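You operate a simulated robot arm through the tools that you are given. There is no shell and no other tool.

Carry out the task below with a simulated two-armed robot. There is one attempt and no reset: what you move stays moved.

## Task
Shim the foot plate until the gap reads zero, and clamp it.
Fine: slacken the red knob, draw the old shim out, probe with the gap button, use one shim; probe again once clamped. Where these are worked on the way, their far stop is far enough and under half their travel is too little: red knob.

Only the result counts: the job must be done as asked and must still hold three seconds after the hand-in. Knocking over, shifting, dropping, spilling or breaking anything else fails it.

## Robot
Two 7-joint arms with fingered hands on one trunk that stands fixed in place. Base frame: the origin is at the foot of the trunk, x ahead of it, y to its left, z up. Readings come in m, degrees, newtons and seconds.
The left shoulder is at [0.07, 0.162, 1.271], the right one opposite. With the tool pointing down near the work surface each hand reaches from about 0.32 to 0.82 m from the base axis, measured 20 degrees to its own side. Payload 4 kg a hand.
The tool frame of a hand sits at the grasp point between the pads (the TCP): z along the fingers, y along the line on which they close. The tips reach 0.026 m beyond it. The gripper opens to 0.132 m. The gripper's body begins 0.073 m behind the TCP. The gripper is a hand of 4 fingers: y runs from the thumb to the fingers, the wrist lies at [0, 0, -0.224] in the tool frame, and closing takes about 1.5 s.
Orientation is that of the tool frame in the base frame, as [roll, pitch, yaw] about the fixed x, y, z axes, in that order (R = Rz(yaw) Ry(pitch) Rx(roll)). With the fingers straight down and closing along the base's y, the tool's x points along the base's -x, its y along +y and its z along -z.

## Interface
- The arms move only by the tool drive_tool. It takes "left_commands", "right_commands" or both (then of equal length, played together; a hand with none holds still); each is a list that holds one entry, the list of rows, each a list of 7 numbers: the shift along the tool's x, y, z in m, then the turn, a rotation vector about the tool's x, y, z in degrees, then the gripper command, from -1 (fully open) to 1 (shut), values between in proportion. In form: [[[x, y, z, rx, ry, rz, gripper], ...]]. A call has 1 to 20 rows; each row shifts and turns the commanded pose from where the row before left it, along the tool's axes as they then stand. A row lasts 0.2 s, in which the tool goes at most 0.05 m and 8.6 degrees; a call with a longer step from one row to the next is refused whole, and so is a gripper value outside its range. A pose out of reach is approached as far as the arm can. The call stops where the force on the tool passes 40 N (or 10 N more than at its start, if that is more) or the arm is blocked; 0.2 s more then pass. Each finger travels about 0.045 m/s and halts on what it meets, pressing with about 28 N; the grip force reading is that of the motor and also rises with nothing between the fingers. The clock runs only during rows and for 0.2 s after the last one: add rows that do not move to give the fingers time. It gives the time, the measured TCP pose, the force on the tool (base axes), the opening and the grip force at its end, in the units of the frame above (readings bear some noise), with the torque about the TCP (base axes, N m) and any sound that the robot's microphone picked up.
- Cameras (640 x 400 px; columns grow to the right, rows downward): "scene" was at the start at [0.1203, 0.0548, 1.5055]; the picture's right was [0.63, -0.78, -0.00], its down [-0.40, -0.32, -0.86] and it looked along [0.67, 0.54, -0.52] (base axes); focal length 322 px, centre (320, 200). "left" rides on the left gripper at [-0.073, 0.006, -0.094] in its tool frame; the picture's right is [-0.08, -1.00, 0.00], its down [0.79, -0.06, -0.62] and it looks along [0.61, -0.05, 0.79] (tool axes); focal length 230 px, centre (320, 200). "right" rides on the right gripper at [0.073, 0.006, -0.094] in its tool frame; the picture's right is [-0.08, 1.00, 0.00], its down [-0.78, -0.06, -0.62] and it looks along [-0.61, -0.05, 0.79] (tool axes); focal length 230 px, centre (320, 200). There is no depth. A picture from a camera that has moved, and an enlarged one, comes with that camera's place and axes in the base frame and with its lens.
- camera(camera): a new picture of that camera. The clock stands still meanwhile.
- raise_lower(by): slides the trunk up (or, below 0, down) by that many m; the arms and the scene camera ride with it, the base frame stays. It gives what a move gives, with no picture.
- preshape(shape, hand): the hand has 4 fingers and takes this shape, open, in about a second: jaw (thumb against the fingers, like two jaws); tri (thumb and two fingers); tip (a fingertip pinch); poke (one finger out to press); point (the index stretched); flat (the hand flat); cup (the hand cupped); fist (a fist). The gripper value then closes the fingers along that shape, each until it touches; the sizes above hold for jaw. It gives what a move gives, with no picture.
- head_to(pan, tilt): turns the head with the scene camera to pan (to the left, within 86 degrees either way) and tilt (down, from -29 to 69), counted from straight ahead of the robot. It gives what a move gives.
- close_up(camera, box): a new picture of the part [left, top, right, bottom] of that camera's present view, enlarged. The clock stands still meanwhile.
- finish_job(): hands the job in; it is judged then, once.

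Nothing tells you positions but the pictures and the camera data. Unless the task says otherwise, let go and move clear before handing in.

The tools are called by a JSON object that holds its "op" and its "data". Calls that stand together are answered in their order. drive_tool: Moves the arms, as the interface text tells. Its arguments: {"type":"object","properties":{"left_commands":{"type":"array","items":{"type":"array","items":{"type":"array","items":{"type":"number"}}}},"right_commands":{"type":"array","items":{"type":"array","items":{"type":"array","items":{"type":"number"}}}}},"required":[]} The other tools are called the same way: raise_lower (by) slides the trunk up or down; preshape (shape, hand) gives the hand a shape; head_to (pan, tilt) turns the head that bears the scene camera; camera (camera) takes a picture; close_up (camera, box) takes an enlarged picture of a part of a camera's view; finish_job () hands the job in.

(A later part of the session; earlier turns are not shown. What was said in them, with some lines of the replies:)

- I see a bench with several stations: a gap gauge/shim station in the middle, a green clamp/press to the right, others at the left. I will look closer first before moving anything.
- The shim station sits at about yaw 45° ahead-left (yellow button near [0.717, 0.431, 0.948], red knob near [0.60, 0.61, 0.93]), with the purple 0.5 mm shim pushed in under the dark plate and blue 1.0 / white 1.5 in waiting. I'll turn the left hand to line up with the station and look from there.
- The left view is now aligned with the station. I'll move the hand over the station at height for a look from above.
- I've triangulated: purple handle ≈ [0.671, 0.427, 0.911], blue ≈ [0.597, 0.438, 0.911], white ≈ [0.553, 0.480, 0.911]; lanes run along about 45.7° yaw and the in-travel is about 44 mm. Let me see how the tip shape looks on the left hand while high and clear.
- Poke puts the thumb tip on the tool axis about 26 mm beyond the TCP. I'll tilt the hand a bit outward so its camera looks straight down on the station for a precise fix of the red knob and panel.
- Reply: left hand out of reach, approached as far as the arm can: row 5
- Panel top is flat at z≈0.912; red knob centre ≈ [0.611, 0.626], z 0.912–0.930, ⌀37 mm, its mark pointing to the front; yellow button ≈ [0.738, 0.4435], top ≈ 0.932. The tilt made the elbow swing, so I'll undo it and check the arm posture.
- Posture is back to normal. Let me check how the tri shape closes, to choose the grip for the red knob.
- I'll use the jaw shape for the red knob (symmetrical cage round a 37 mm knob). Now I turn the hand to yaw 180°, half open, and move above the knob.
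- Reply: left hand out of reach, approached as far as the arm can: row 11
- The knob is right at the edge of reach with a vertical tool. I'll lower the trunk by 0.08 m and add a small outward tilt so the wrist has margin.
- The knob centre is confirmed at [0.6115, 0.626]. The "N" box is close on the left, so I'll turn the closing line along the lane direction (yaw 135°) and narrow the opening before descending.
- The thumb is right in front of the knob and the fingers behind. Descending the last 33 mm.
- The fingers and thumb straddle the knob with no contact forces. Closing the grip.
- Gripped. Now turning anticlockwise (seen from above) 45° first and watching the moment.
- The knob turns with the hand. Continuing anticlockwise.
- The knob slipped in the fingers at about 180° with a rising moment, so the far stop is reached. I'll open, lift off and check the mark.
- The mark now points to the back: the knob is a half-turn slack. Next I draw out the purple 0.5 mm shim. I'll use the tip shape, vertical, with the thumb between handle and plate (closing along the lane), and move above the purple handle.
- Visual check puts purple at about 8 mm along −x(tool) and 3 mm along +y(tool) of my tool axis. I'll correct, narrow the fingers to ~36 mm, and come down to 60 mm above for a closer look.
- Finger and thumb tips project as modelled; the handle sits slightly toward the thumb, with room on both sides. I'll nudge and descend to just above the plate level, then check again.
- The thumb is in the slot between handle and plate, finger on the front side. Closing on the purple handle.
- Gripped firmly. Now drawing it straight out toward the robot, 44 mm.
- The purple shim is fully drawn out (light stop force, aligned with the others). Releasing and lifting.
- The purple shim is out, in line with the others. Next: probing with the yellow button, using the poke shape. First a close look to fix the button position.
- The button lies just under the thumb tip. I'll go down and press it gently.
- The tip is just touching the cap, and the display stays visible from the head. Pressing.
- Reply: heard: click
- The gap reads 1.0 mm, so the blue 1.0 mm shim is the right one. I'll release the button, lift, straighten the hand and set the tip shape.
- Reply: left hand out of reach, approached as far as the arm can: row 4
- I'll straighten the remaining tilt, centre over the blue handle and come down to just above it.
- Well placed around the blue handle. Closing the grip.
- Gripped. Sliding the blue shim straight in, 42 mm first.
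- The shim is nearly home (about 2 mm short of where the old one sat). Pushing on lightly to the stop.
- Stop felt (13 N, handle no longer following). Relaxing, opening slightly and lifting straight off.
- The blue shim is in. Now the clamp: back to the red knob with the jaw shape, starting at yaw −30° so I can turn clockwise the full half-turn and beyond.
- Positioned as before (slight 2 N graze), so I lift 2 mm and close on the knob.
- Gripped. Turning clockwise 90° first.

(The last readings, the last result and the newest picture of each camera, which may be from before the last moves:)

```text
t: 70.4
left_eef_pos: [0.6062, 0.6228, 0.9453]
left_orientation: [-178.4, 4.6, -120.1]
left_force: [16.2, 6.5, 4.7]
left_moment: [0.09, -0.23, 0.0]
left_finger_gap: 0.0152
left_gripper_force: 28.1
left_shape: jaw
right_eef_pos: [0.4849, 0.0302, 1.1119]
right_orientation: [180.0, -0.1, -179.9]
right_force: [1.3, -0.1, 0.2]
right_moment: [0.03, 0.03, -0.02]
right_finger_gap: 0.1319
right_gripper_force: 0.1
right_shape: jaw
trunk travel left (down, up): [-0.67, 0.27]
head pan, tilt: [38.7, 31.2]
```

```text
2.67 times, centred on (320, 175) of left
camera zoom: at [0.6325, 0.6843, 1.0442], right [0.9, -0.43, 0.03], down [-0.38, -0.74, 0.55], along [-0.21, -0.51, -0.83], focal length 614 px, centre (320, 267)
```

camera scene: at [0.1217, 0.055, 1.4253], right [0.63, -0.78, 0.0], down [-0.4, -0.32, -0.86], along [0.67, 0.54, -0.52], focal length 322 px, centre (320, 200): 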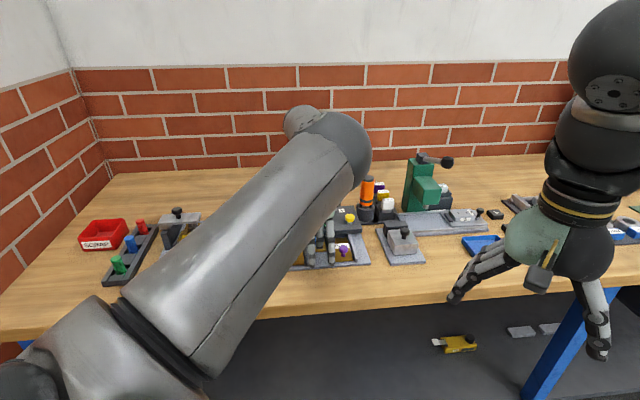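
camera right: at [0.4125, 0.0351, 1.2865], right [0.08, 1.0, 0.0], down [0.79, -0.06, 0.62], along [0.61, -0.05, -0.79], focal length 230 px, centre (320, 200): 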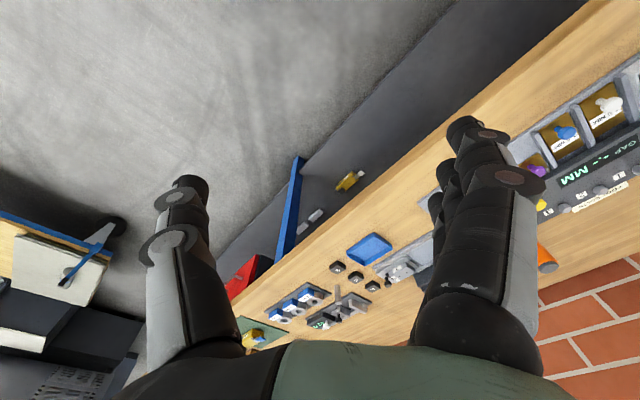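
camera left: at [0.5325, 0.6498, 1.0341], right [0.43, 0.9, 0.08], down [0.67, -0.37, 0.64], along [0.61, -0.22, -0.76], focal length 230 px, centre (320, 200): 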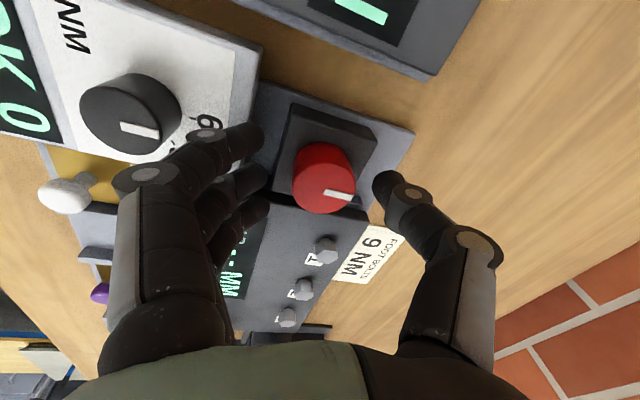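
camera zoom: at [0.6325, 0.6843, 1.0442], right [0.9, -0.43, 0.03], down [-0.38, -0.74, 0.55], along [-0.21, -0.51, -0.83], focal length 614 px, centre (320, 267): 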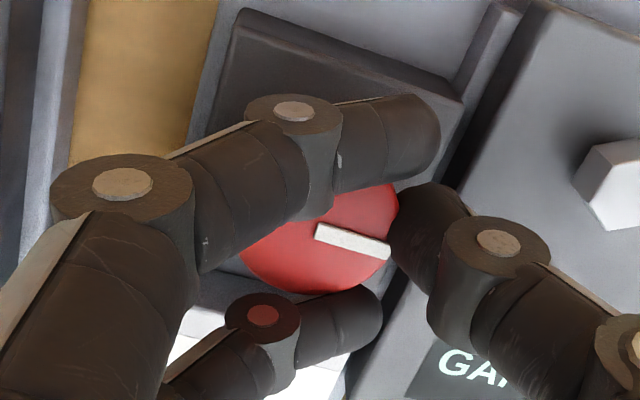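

The knob follows well. I'll shift the hand a few mm to relieve the side force and keep turning clockwise.

{"op": "drive_tool", "data": {"left_commands": [[[-0.0024, -0.0021, 0, 0, 0, 7.5, 1], [0, 0, 0, 0, 0, 7.5, 1], [0, 0, 0, 0, 0, 7.5, 1], [0, 0, 0, 0, 0, 7.5, 1], [0, 0, 0, 0, 0, 7.5, 1], [0, 0, 0, 0, 0, 7.5, 1], [0, 0, 0, 0, 0, 0, 1]]]}}

{"op": "close_up", "data": {"camera": "left", "box": [200, 100, 440, 250]}}

{"op": "drive_tool", "data": {"left_commands": [[[0, 0, 0, 0, 0, 7.5, 1], [0, 0, 0, 0, 0, 7.5, 1], [0, 0, 0, 0, 0, 7.5, 1], [0, 0, 0, 0, 0, 0, 1]]]}}

{"op": "close_up", "data": {"camera": "left", "box": [200, 100, 440, 250]}}

```text
t: 72.0
left_eef_pos: [0.6072, 0.6239, 0.9466]
left_orientation: [177.9, 4.2, -165.1]
left_force: [-3.8, -17.0, -8.5]
left_moment: [-0.38, 0.02, -0.04]
left_finger_gap: 0.0142
left_gripper_force: 28.2
left_shape: jaw
right_eef_pos: [0.4831, 0.0274, 1.1127]
right_orientation: [179.9, 0.0, 179.9]
right_force: [-0.1, -0.3, -0.2]
right_moment: [-0.01, 0.02, 0.0]
right_finger_gap: 0.1318
right_gripper_force: 0.1
right_shape: jaw
trunk travel left (down, up): [-0.67, 0.27]
head pan, tilt: [38.7, 31.2]
```

```text
2.67 times, centred on (320, 175) of left
camera zoom: at [0.6703, 0.6418, 1.0455], right [0.33, -0.94, -0.03], down [-0.78, -0.29, 0.55], along [-0.53, -0.16, -0.83], focal length 614 px, centre (320, 267)
```

zoom: 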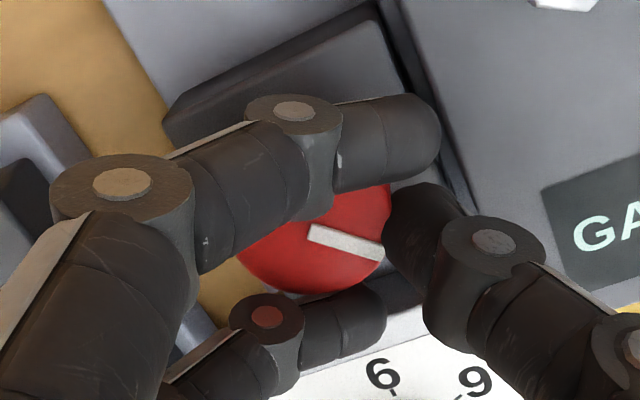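

```text
t: 73.0
left_eef_pos: [0.6077, 0.622, 0.9467]
left_orientation: [176.4, 3.3, 172.2]
left_force: [-4.9, -17.7, -6.1]
left_moment: [-0.43, 0.19, -0.03]
left_finger_gap: 0.014
left_gripper_force: 28.4
left_shape: jaw
right_eef_pos: [0.484, 0.0282, 1.1134]
right_orientation: [179.9, 0.0, -180.0]
right_force: [0.3, 0.0, -0.8]
right_moment: [0.03, -0.02, 0.01]
right_finger_gap: 0.1317
right_gripper_force: 0.0
right_shape: jaw
trunk travel left (down, up): [-0.67, 0.27]
head pan, tilt: [38.7, 31.2]
```

```text
2.67 times, centred on (320, 175) of left
camera zoom: at [0.6739, 0.6136, 1.0449], right [-0.05, -1.0, -0.06], down [-0.82, 0.01, 0.57], along [-0.56, 0.08, -0.82], focal length 614 px, centre (320, 267)
```

zoom: 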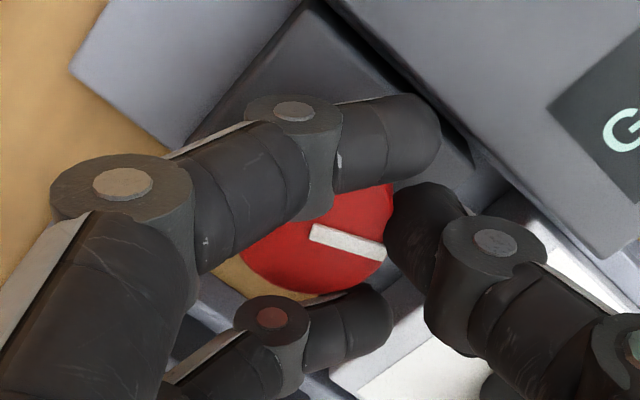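

{"op": "drive_tool", "data": {"left_commands": [[[0.0006, -0.003, 0, 0, 0, 7.5, 1], [0, 0, 0, 0, 0, 7.5, 1], [0, 0, 0, 0, 0, 7.5, 1], [0, 0, 0, 0, 0, 0, 1]]]}}

{"op": "close_up", "data": {"camera": "left", "box": [200, 100, 440, 250]}}

```text
t: 74.0
left_eef_pos: [0.6048, 0.6225, 0.9464]
left_orientation: [175.4, 1.6, 150.0]
left_force: [-5.4, -8.6, -4.3]
left_moment: [-0.21, 0.13, -0.01]
left_finger_gap: 0.0136
left_gripper_force: 28.0
left_shape: jaw
right_eef_pos: [0.483, 0.0292, 1.1134]
right_orientation: [179.9, 0.0, -180.0]
right_force: [0.4, 0.1, 0.3]
right_moment: [-0.01, 0.01, 0.01]
right_finger_gap: 0.1318
right_gripper_force: 0.1
right_shape: jaw
trunk travel left (down, up): [-0.67, 0.27]
head pan, tilt: [38.7, 31.2]
```

```text
2.67 times, centred on (320, 175) of left
camera zoom: at [0.6655, 0.5852, 1.0427], right [-0.43, -0.9, -0.08], down [-0.75, 0.31, 0.59], along [-0.51, 0.31, -0.81], focal length 614 px, centre (320, 267)
```

zoom: 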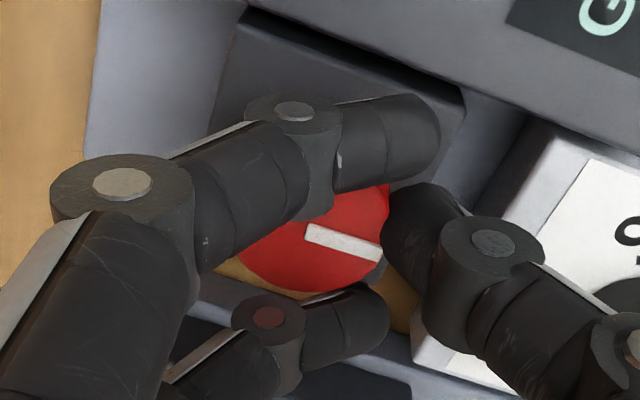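

{"op": "drive_tool", "data": {"left_commands": [[[0, 0, 0, 0, 0, 6, 1], [0, 0, 0, 0, 0, 6, 1], [0, 0, 0, 0, 0, 0, 1]]]}}

{"op": "close_up", "data": {"camera": "left", "box": [200, 100, 440, 250]}}

```text
t: 74.8
left_eef_pos: [0.6066, 0.6229, 0.9467]
left_orientation: [175.1, 0.5, 137.9]
left_force: [-2.8, -10.2, -4.1]
left_moment: [-0.12, -0.01, 0.3]
left_finger_gap: 0.0131
left_gripper_force: 27.8
left_shape: jaw
right_eef_pos: [0.4837, 0.0281, 1.1137]
right_orientation: [179.9, 0.0, -180.0]
right_force: [0.3, 0.0, 0.5]
right_moment: [0.01, -0.01, 0.01]
right_finger_gap: 0.1318
right_gripper_force: 0.1
right_shape: jaw
trunk travel left (down, up): [-0.67, 0.27]
head pan, tilt: [38.7, 31.2]
```

```text
2.67 times, centred on (320, 175) of left
camera zoom: at [0.6582, 0.5705, 1.0418], right [-0.61, -0.79, -0.08], down [-0.66, 0.45, 0.6], along [-0.44, 0.42, -0.8], focal length 614 px, centre (320, 267)
```

zoom: 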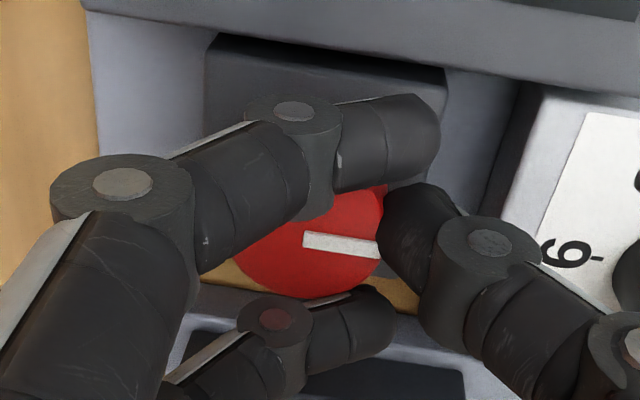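

The stop is felt now (0.3 N·m and the knob begins to slip). One more small nudge to be sure it's hard home, then release and lift.

{"op": "drive_tool", "data": {"left_commands": [[[0, 0, 0, 0, 0, 6, 1], [0, 0, 0, 0, 0, 3, 1], [0, 0, 0, 0, 0, 0, 1]]]}}

{"op": "close_up", "data": {"camera": "left", "box": [200, 100, 440, 250]}}

```text
t: 75.6
left_eef_pos: [0.6069, 0.62, 0.9472]
left_orientation: [175.1, -0.1, 128.9]
left_force: [-1.2, -19.3, -7.0]
left_moment: [-0.26, -0.05, 0.42]
left_finger_gap: 0.0132
left_gripper_force: 27.9
left_shape: jaw
right_eef_pos: [0.4836, 0.0273, 1.1126]
right_orientation: [179.9, 0.0, 180.0]
right_force: [0.5, 0.1, -0.1]
right_moment: [0.01, -0.03, 0.03]
right_finger_gap: 0.1318
right_gripper_force: 0.0
right_shape: jaw
trunk travel left (down, up): [-0.67, 0.27]
head pan, tilt: [38.7, 31.2]
```

```text
2.67 times, centred on (320, 175) of left
camera zoom: at [0.6514, 0.5606, 1.041], right [-0.72, -0.68, -0.08], down [-0.58, 0.54, 0.61], along [-0.37, 0.49, -0.79], focal length 614 px, centre (320, 267)
```

zoom: 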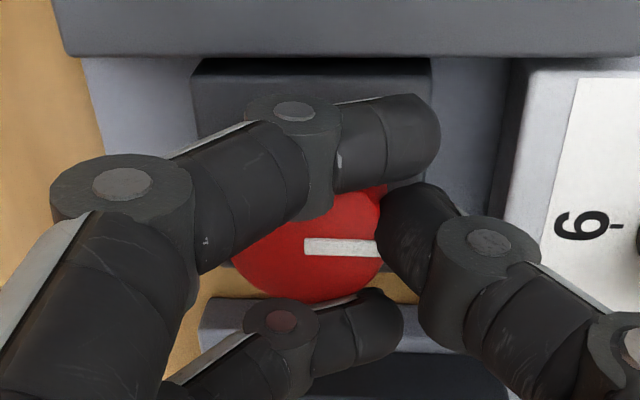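

Knob is hard against the stop with its mark to the front as at the beginning. Releasing and lifting off.

{"op": "drive_tool", "data": {"left_commands": [[[0, 0, 0, 0, 0, 0, 0.1], [0, 0, 0, 0, 0, 0, 0.1], [0, 0, 0, 0, 0, 0, 0.1], [0, 0, 0, 0, 0, 0, 0.1], [0, 0, -0.02, 0, 0, 0, 0.1], [0, 0, -0.035, 0, 0, 0, 0.1], [0, 0, -0.035, 0, 0, 0, 0.1], [0, 0, 0, 0, 0, 0, 0.1]]]}}

{"op": "camera", "data": {"camera": "left"}}

{"op": "close_up", "data": {"camera": "scene", "box": [220, 150, 400, 280]}}

```text
t: 77.4
left_eef_pos: [0.6018, 0.6191, 1.0368]
left_orientation: [175.2, -0.1, 129.1]
left_force: [0.3, -0.9, -0.2]
left_moment: [0.0, -0.01, -0.01]
left_finger_gap: 0.0588
left_gripper_force: 0.1
left_shape: jaw
right_eef_pos: [0.484, 0.0304, 1.1132]
right_orientation: [179.9, 0.0, -180.0]
right_force: [0.4, 0.5, -0.2]
right_moment: [0.03, 0.0, -0.01]
right_finger_gap: 0.1319
right_gripper_force: 0.1
right_shape: jaw
trunk travel left (down, up): [-0.67, 0.27]
head pan, tilt: [38.7, 31.2]
```

```text
taken
camera left: at [0.6459, 0.5594, 1.1296], right [-0.72, -0.69, -0.08], down [-0.58, 0.54, 0.61], along [-0.37, 0.49, -0.79], focal length 230 px, centre (320, 200)
```

left: 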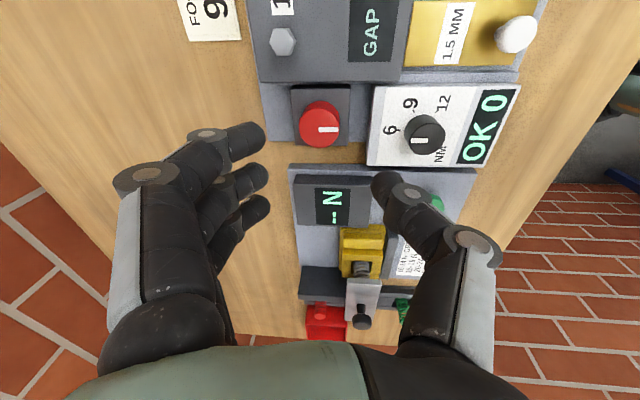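

```text
3.08 times, centred on (310, 215) of scene
camera zoom: at [0.121, 0.0551, 1.4254], right [0.63, -0.78, 0.0], down [-0.4, -0.32, -0.86], along [0.67, 0.54, -0.52], focal length 990 px, centre (351, 154)
```

zoom: 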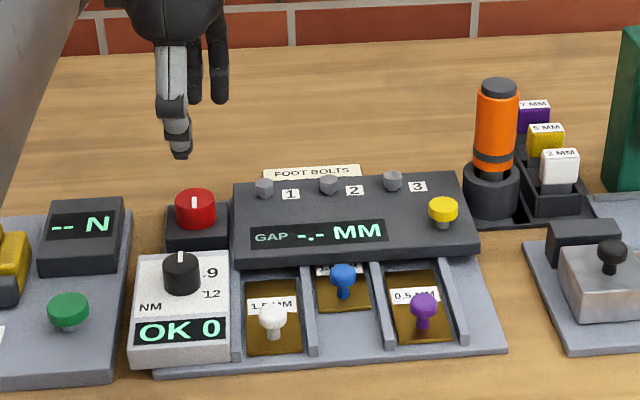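

The knob's mark is back to the front: clamped. Now I probe again: set the poke shape, turn back to yaw −44.5° and go over to the yellow button.

{"op": "preshape", "data": {"hand": "left", "shape": "poke"}}

{"op": "drive_tool", "data": {"left_commands": [[[0, 0, 0, 0, 0, -8, -1], [0, 0, 0, 0, 0, -8, -1], [0, 0, 0, 0, 0, -8, -1], [0, 0, 0, 0, 0, -8, -1], [0, 0, 0, 0, 0, -8, -1], [0, 0, 0, 0, 0, -8, -1], [0, 0, 0, 0, 0, -8, -1], [0, 0, 0, 0, 0, -8, -1], [0, 0, 0, 0, 0, -8, -1], [0, 0, 0, 0, 0, -8, -1], [0, 0, 0, 0, 0, -8, -1], [0, 0, 0, 0, 0, -8, -1]]]}}

{"op": "drive_tool", "data": {"left_commands": [[[0, 0, 0, 0, 0, -8, -1], [0, 0, 0, 0, 0, -8, -1], [0, 0, 0, 0, 0, -8, -1], [0, 0, 0, 0, 0, -8, -1], [0, 0, 0, 0, 0, -8, -1], [0, 0, 0, 0, 0, -8, -1], [0, 0, 0, 0, 0, -8, -1], [0, 0, 0, 0, 0, -8, -1], [0, 0, 0, 0, 0, -8, -1], [0, 0, 0, 0, 0, -8, -1], [0, 0, 0, 0, 0, -8, -1], [0, 0, 0, 2.42, 2.61, -2.5, -1], [0, 0, 0, 0, 0, 0, -1]]]}}

{"op": "camera", "data": {"camera": "scene"}}

```text
t: 78.3
left_eef_pos: [0.6013, 0.6168, 1.0367]
left_orientation: [175.1, -0.1, 129.0]
left_force: [0.6, -0.3, -0.8]
left_moment: [0.0, -0.02, 0.01]
left_finger_gap: 0.0002
left_gripper_force: 0.0
left_shape: poke
right_eef_pos: [0.4832, 0.03, 1.1131]
right_orientation: [180.0, 0.0, -179.9]
right_force: [-0.5, 0.5, -0.9]
right_moment: [0.0, -0.01, 0.0]
right_finger_gap: 0.1319
right_gripper_force: 0.1
right_shape: jaw
trunk travel left (down, up): [-0.67, 0.27]
head pan, tilt: [38.7, 31.2]
```

```text
t: 80.9
left_eef_pos: [0.6012, 0.6174, 1.0356]
left_orientation: [-179.6, 4.8, -134.7]
left_force: [0.0, -1.0, -0.2]
left_moment: [-0.01, -0.01, 0.0]
left_finger_gap: 0.0
left_gripper_force: 0.1
left_shape: poke
right_eef_pos: [0.4825, 0.0288, 1.1142]
right_orientation: [180.0, -0.1, 180.0]
right_force: [-0.5, 0.6, 0.0]
right_moment: [0.0, -0.01, 0.01]
right_finger_gap: 0.1319
right_gripper_force: 0.0
right_shape: jaw
trunk travel left (down, up): [-0.67, 0.27]
head pan, tilt: [38.7, 31.2]
```

```text
t: 83.7
left_eef_pos: [0.6009, 0.6168, 1.0371]
left_orientation: [-172.7, -3.1, -44.7]
left_force: [-0.5, 0.0, -0.2]
left_moment: [0.02, 0.01, -0.01]
left_finger_gap: 0.0
left_gripper_force: 0.1
left_shape: poke
right_eef_pos: [0.4835, 0.0297, 1.1131]
right_orientation: [180.0, 0.1, -180.0]
right_force: [0.3, 0.2, 0.0]
right_moment: [0.0, -0.02, 0.02]
right_finger_gap: 0.132
right_gripper_force: 0.1
right_shape: jaw
trunk travel left (down, up): [-0.67, 0.27]
head pan, tilt: [38.7, 31.2]
```

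```text
taken
camera scene: at [0.1206, 0.055, 1.4255], right [0.63, -0.78, 0.0], down [-0.4, -0.32, -0.86], along [0.67, 0.54, -0.52], focal length 322 px, centre (320, 200)
```

scene: 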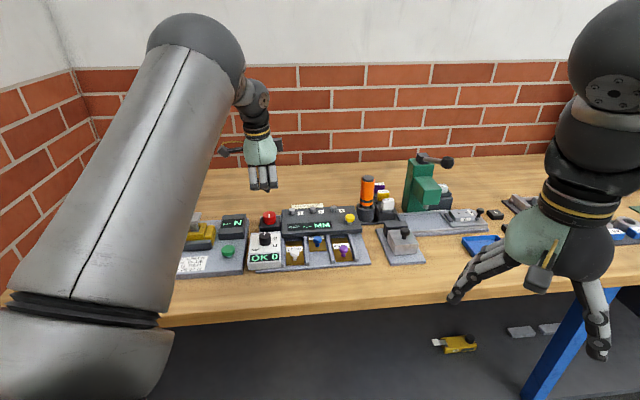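

{"op": "drive_tool", "data": {"left_commands": [[[0.0419, 0.0074, 0.0077, 0, 0, 0, -1], [0.0419, 0.0074, 0.0077, 0, 0, 0, -1], [0.0419, 0.0074, 0.0077, 0, 0, 0, -1], [0.0419, 0.0074, 0.0077, 0, 0, 0, -1], [0.0419, 0.0074, 0.0077, 0, 0, 0, -1], [-0.0011, 0.0026, 0.0198, 0, 0, 0, -1], [0, 0, 0, 0, 0, 0, -1]]]}}

{"op": "camera", "data": {"camera": "left"}}

{"op": "close_up", "data": {"camera": "scene", "box": [260, 150, 400, 280]}}

```text
t: 85.3
left_eef_pos: [0.7289, 0.4458, 0.9851]
left_orientation: [-172.8, -3.1, -44.6]
left_force: [1.0, -0.8, -0.6]
left_moment: [0.05, 0.0, -0.02]
left_finger_gap: 0.0
left_gripper_force: 0.0
left_shape: poke
right_eef_pos: [0.4823, 0.0293, 1.1135]
right_orientation: [180.0, 0.0, 179.9]
right_force: [0.1, 0.8, -0.5]
right_moment: [-0.01, -0.01, 0.01]
right_finger_gap: 0.1318
right_gripper_force: 0.0
right_shape: jaw
trunk travel left (down, up): [-0.67, 0.27]
head pan, tilt: [38.7, 31.2]
```

```text
taken
camera left: at [0.6616, 0.4878, 1.0728], right [0.64, 0.76, 0.12], down [0.52, -0.54, 0.66], along [0.57, -0.36, -0.74], focal length 230 px, centre (320, 200)
```

left: 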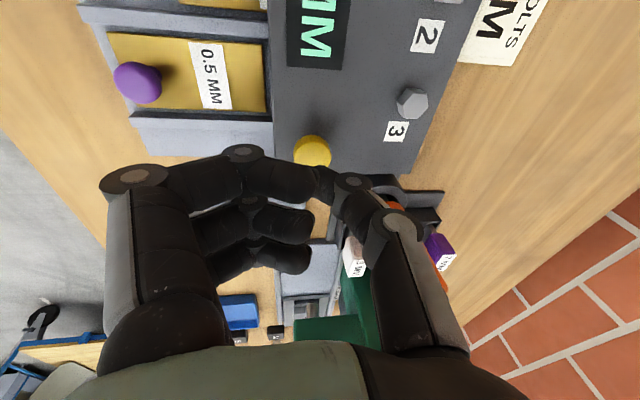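

```text
3.08 times, centred on (330, 215) of scene
camera zoom: at [0.1201, 0.0544, 1.4255], right [0.63, -0.78, 0.0], down [-0.4, -0.32, -0.86], along [0.67, 0.54, -0.52], focal length 990 px, centre (289, 154)
```

zoom: 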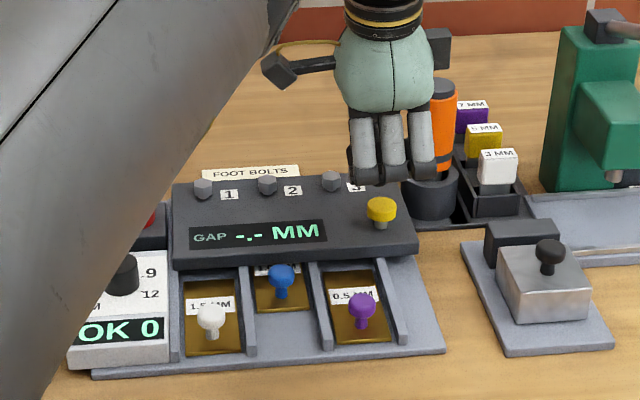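

Same spot as before. Lowering and pressing the yellow button again.

{"op": "drive_tool", "data": {"left_commands": [[[-0.0006, 0.0015, 0.0119, 0, 0, 0, -1], [-0.0006, 0.0015, 0.0119, 0, 0, 0, -1], [-0.0002, 0.0005, 0.004, 0, 0, 0, -1], [-0.0002, 0.0005, 0.004, 0, 0, 0, -1], [0, 0, 0, 0, 0, 0, -1]]]}}

{"op": "close_up", "data": {"camera": "scene", "box": [260, 150, 400, 280]}}

```text
t: 86.5
left_eef_pos: [0.728, 0.4462, 0.957]
left_orientation: [-172.6, -3.2, -44.7]
left_force: [2.4, 4.6, 15.2]
left_moment: [0.15, -0.03, -0.02]
left_finger_gap: 0.0004
left_gripper_force: 0.1
left_shape: poke
right_eef_pos: [0.4828, 0.0297, 1.1146]
right_orientation: [179.9, 0.0, -180.0]
right_force: [-0.5, -0.1, -0.3]
right_moment: [0.01, 0.0, 0.03]
right_finger_gap: 0.1313
right_gripper_force: 0.0
right_shape: jaw
trunk travel left (down, up): [-0.67, 0.27]
head pan, tilt: [38.7, 31.2]
heard: click
```

```text
3.08 times, centred on (330, 215) of scene
camera zoom: at [0.1184, 0.0542, 1.4259], right [0.63, -0.78, 0.0], down [-0.4, -0.32, -0.86], along [0.67, 0.54, -0.52], focal length 990 px, centre (289, 154)
```

zoom: 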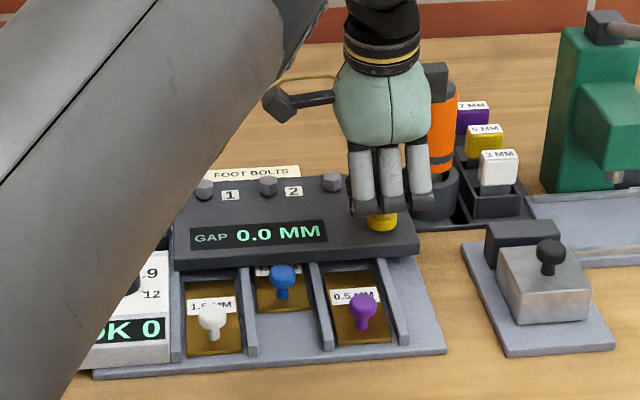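

The gap reads 0.0 mm after clamping. I'll release the button, lift and move the hand well clear.

{"op": "drive_tool", "data": {"left_commands": [[[0.0013, -0.0032, -0.0248, 0, 0, 0, -1], [0.0016, -0.0039, -0.0297, 0, 0, 0, -1], [0, 0.02, -0.03, 0, 0, 0, -1], [0, 0.04, -0.02, 0, 0, 0, -1], [0, 0.04, -0.02, 0, 0, 0, -1], [0, 0.04, -0.02, 0, 0, 0, -1], [0, 0.04, -0.02, 0, 0, 0, -1], [0, 0, 0, 0, 0, 0, -1]]]}}

{"op": "camera", "data": {"camera": "scene"}}

{"op": "camera", "data": {"camera": "left"}}

```text
t: 88.3
left_eef_pos: [0.5834, 0.3298, 1.0814]
left_orientation: [-175.0, -3.3, -42.4]
left_force: [-0.1, 0.7, 0.3]
left_moment: [-0.02, -0.01, -0.02]
left_finger_gap: 0.0
left_gripper_force: 0.1
left_shape: poke
right_eef_pos: [0.4831, 0.0309, 1.1123]
right_orientation: [180.0, -0.1, -179.9]
right_force: [0.4, 1.0, 0.0]
right_moment: [-0.01, -0.02, -0.03]
right_finger_gap: 0.1319
right_gripper_force: 0.1
right_shape: jaw
trunk travel left (down, up): [-0.67, 0.27]
head pan, tilt: [38.7, 31.2]
```

```text
taken
camera scene: at [0.1214, 0.0566, 1.4253], right [0.63, -0.78, 0.0], down [-0.4, -0.33, -0.85], along [0.67, 0.54, -0.52], focal length 322 px, centre (320, 200)
```

scene: 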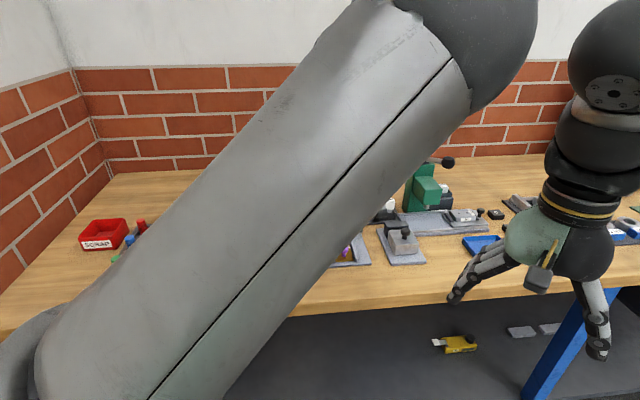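

```text
taken
camera left: at [0.5168, 0.3718, 1.1693], right [0.61, 0.79, 0.09], down [0.56, -0.5, 0.66], along [0.57, -0.36, -0.74], focal length 230 px, centre (320, 200)
```

left: 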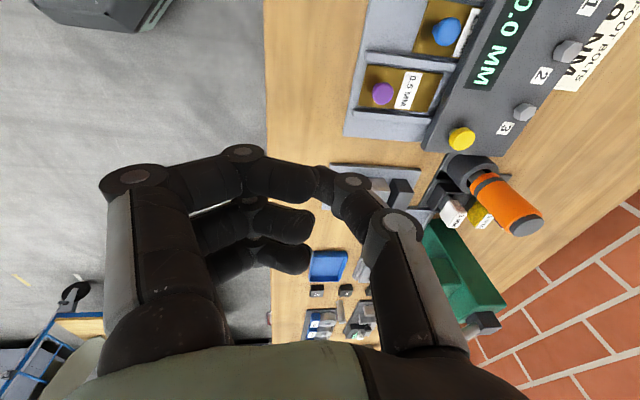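

The display shows 0.0 mm. I'll move the arm aside to verify the whole station with the head camera before handing in.

{"op": "drive_tool", "data": {"left_commands": [[[-0.02, 0, -0.035, 0, 0, 0, -1], [-0.039, -0.0048, -0.0114, 0, 0, 0, -1], [-0.039, -0.0048, -0.0114, 0, 0, 0, -1], [-0.039, -0.0048, -0.0114, 0, 0, 0, -1], [-0.039, -0.0048, -0.0114, 0, 0, 0, -1], [-0.039, -0.0048, -0.0114, 0, 0, 0, -1], [-0.039, -0.0048, -0.0114, 0, 0, 0, -1], [-0.02, 0, 0, 0, 0, 0, -1], [0, 0, 0, 0, 0, 0, -1]]]}}

{"op": "camera", "data": {"camera": "scene"}}

{"op": "camera", "data": {"camera": "left"}}

```text
t: 90.3
left_eef_pos: [0.4033, 0.5208, 1.1866]
left_orientation: [-172.8, -2.9, -44.8]
left_force: [0.7, 0.3, -0.2]
left_moment: [-0.01, -0.02, -0.03]
left_finger_gap: 0.0
left_gripper_force: 0.1
left_shape: poke
right_eef_pos: [0.4848, 0.028, 1.1119]
right_orientation: [-180.0, 0.0, -180.0]
right_force: [-0.2, 0.3, 0.2]
right_moment: [-0.01, -0.02, -0.03]
right_finger_gap: 0.1318
right_gripper_force: 0.0
right_shape: jaw
trunk travel left (down, up): [-0.67, 0.27]
head pan, tilt: [38.7, 31.2]
```

```text
taken
camera scene: at [0.1207, 0.0543, 1.4255], right [0.63, -0.78, 0.0], down [-0.4, -0.32, -0.86], along [0.67, 0.54, -0.52], focal length 322 px, centre (320, 200)
```

scene: 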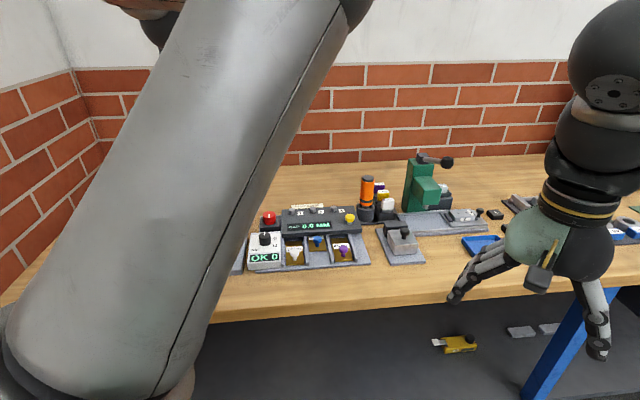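

```text
taken
camera left: at [0.3357, 0.5619, 1.2749], right [0.64, 0.76, 0.12], down [0.52, -0.54, 0.66], along [0.57, -0.36, -0.74], focal length 230 px, centre (320, 200)
```

left: 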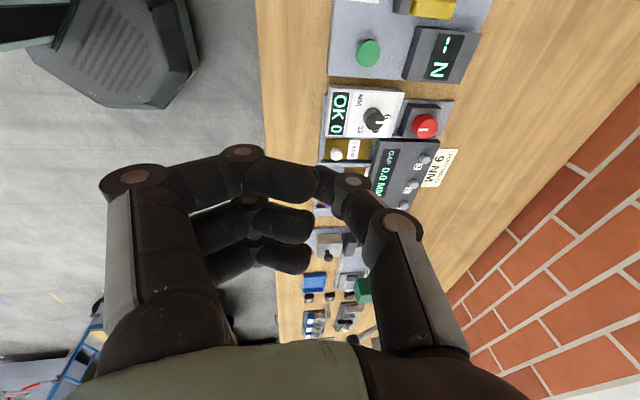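

{"op": "close_up", "data": {"camera": "scene", "box": [240, 180, 420, 290]}}

{"op": "close_up", "data": {"camera": "left", "box": [310, 60, 480, 210]}}

```text
3.56 times, centred on (330, 235) of scene
camera zoom: at [0.1207, 0.0543, 1.4255], right [0.63, -0.78, 0.0], down [-0.4, -0.32, -0.86], along [0.67, 0.54, -0.52], focal length 1144 px, centre (284, 76)
```

zoom: 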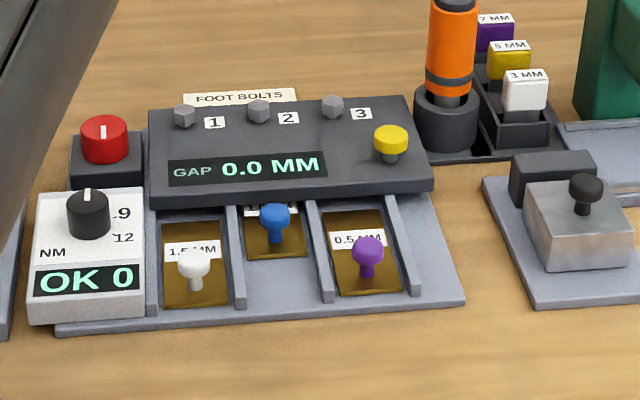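

```text
2.67 times, centred on (395, 135) of left
camera zoom: at [0.3357, 0.5619, 1.2749], right [0.64, 0.76, 0.12], down [0.52, -0.54, 0.66], along [0.57, -0.36, -0.74], focal length 614 px, centre (120, 373)
```

zoom: 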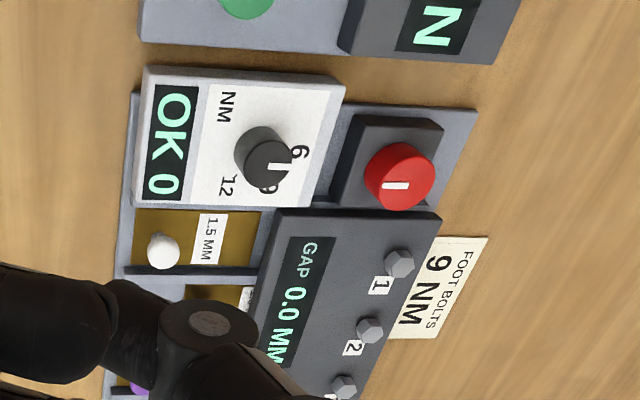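

The gap display shows 0.0 mm, with the blue 1.0 mm shim in and the purple and white shims out. The red knob's mark is at the front again (clamped), nothing else has moved, and the hands are clear, so I'm handing the job in.

{"op": "finish_job", "data": {}}

```text
The job is handed in.
```

The foot plate is shimmed and clamped, and the gap read 0.0 mm when I probed it again after clamping. The job has been handed in, but I haven't seen the verdict.

- **Slacken:** I turned the red knob anticlockwise about a half-turn, to its far stop.
- **Old shim:** I drew the purple 0.5 mm shim fully out.
- **First probe:** the gap button read 1.0 mm, so I slid the blue 1.0 mm shim in until it hit its stop. It is the only shim in.
- **Clamp:** I turned the red knob back clockwise until it was hard against its stop.

In the last camera views the other controls I could see were unchanged, and both hands were clear of the station.
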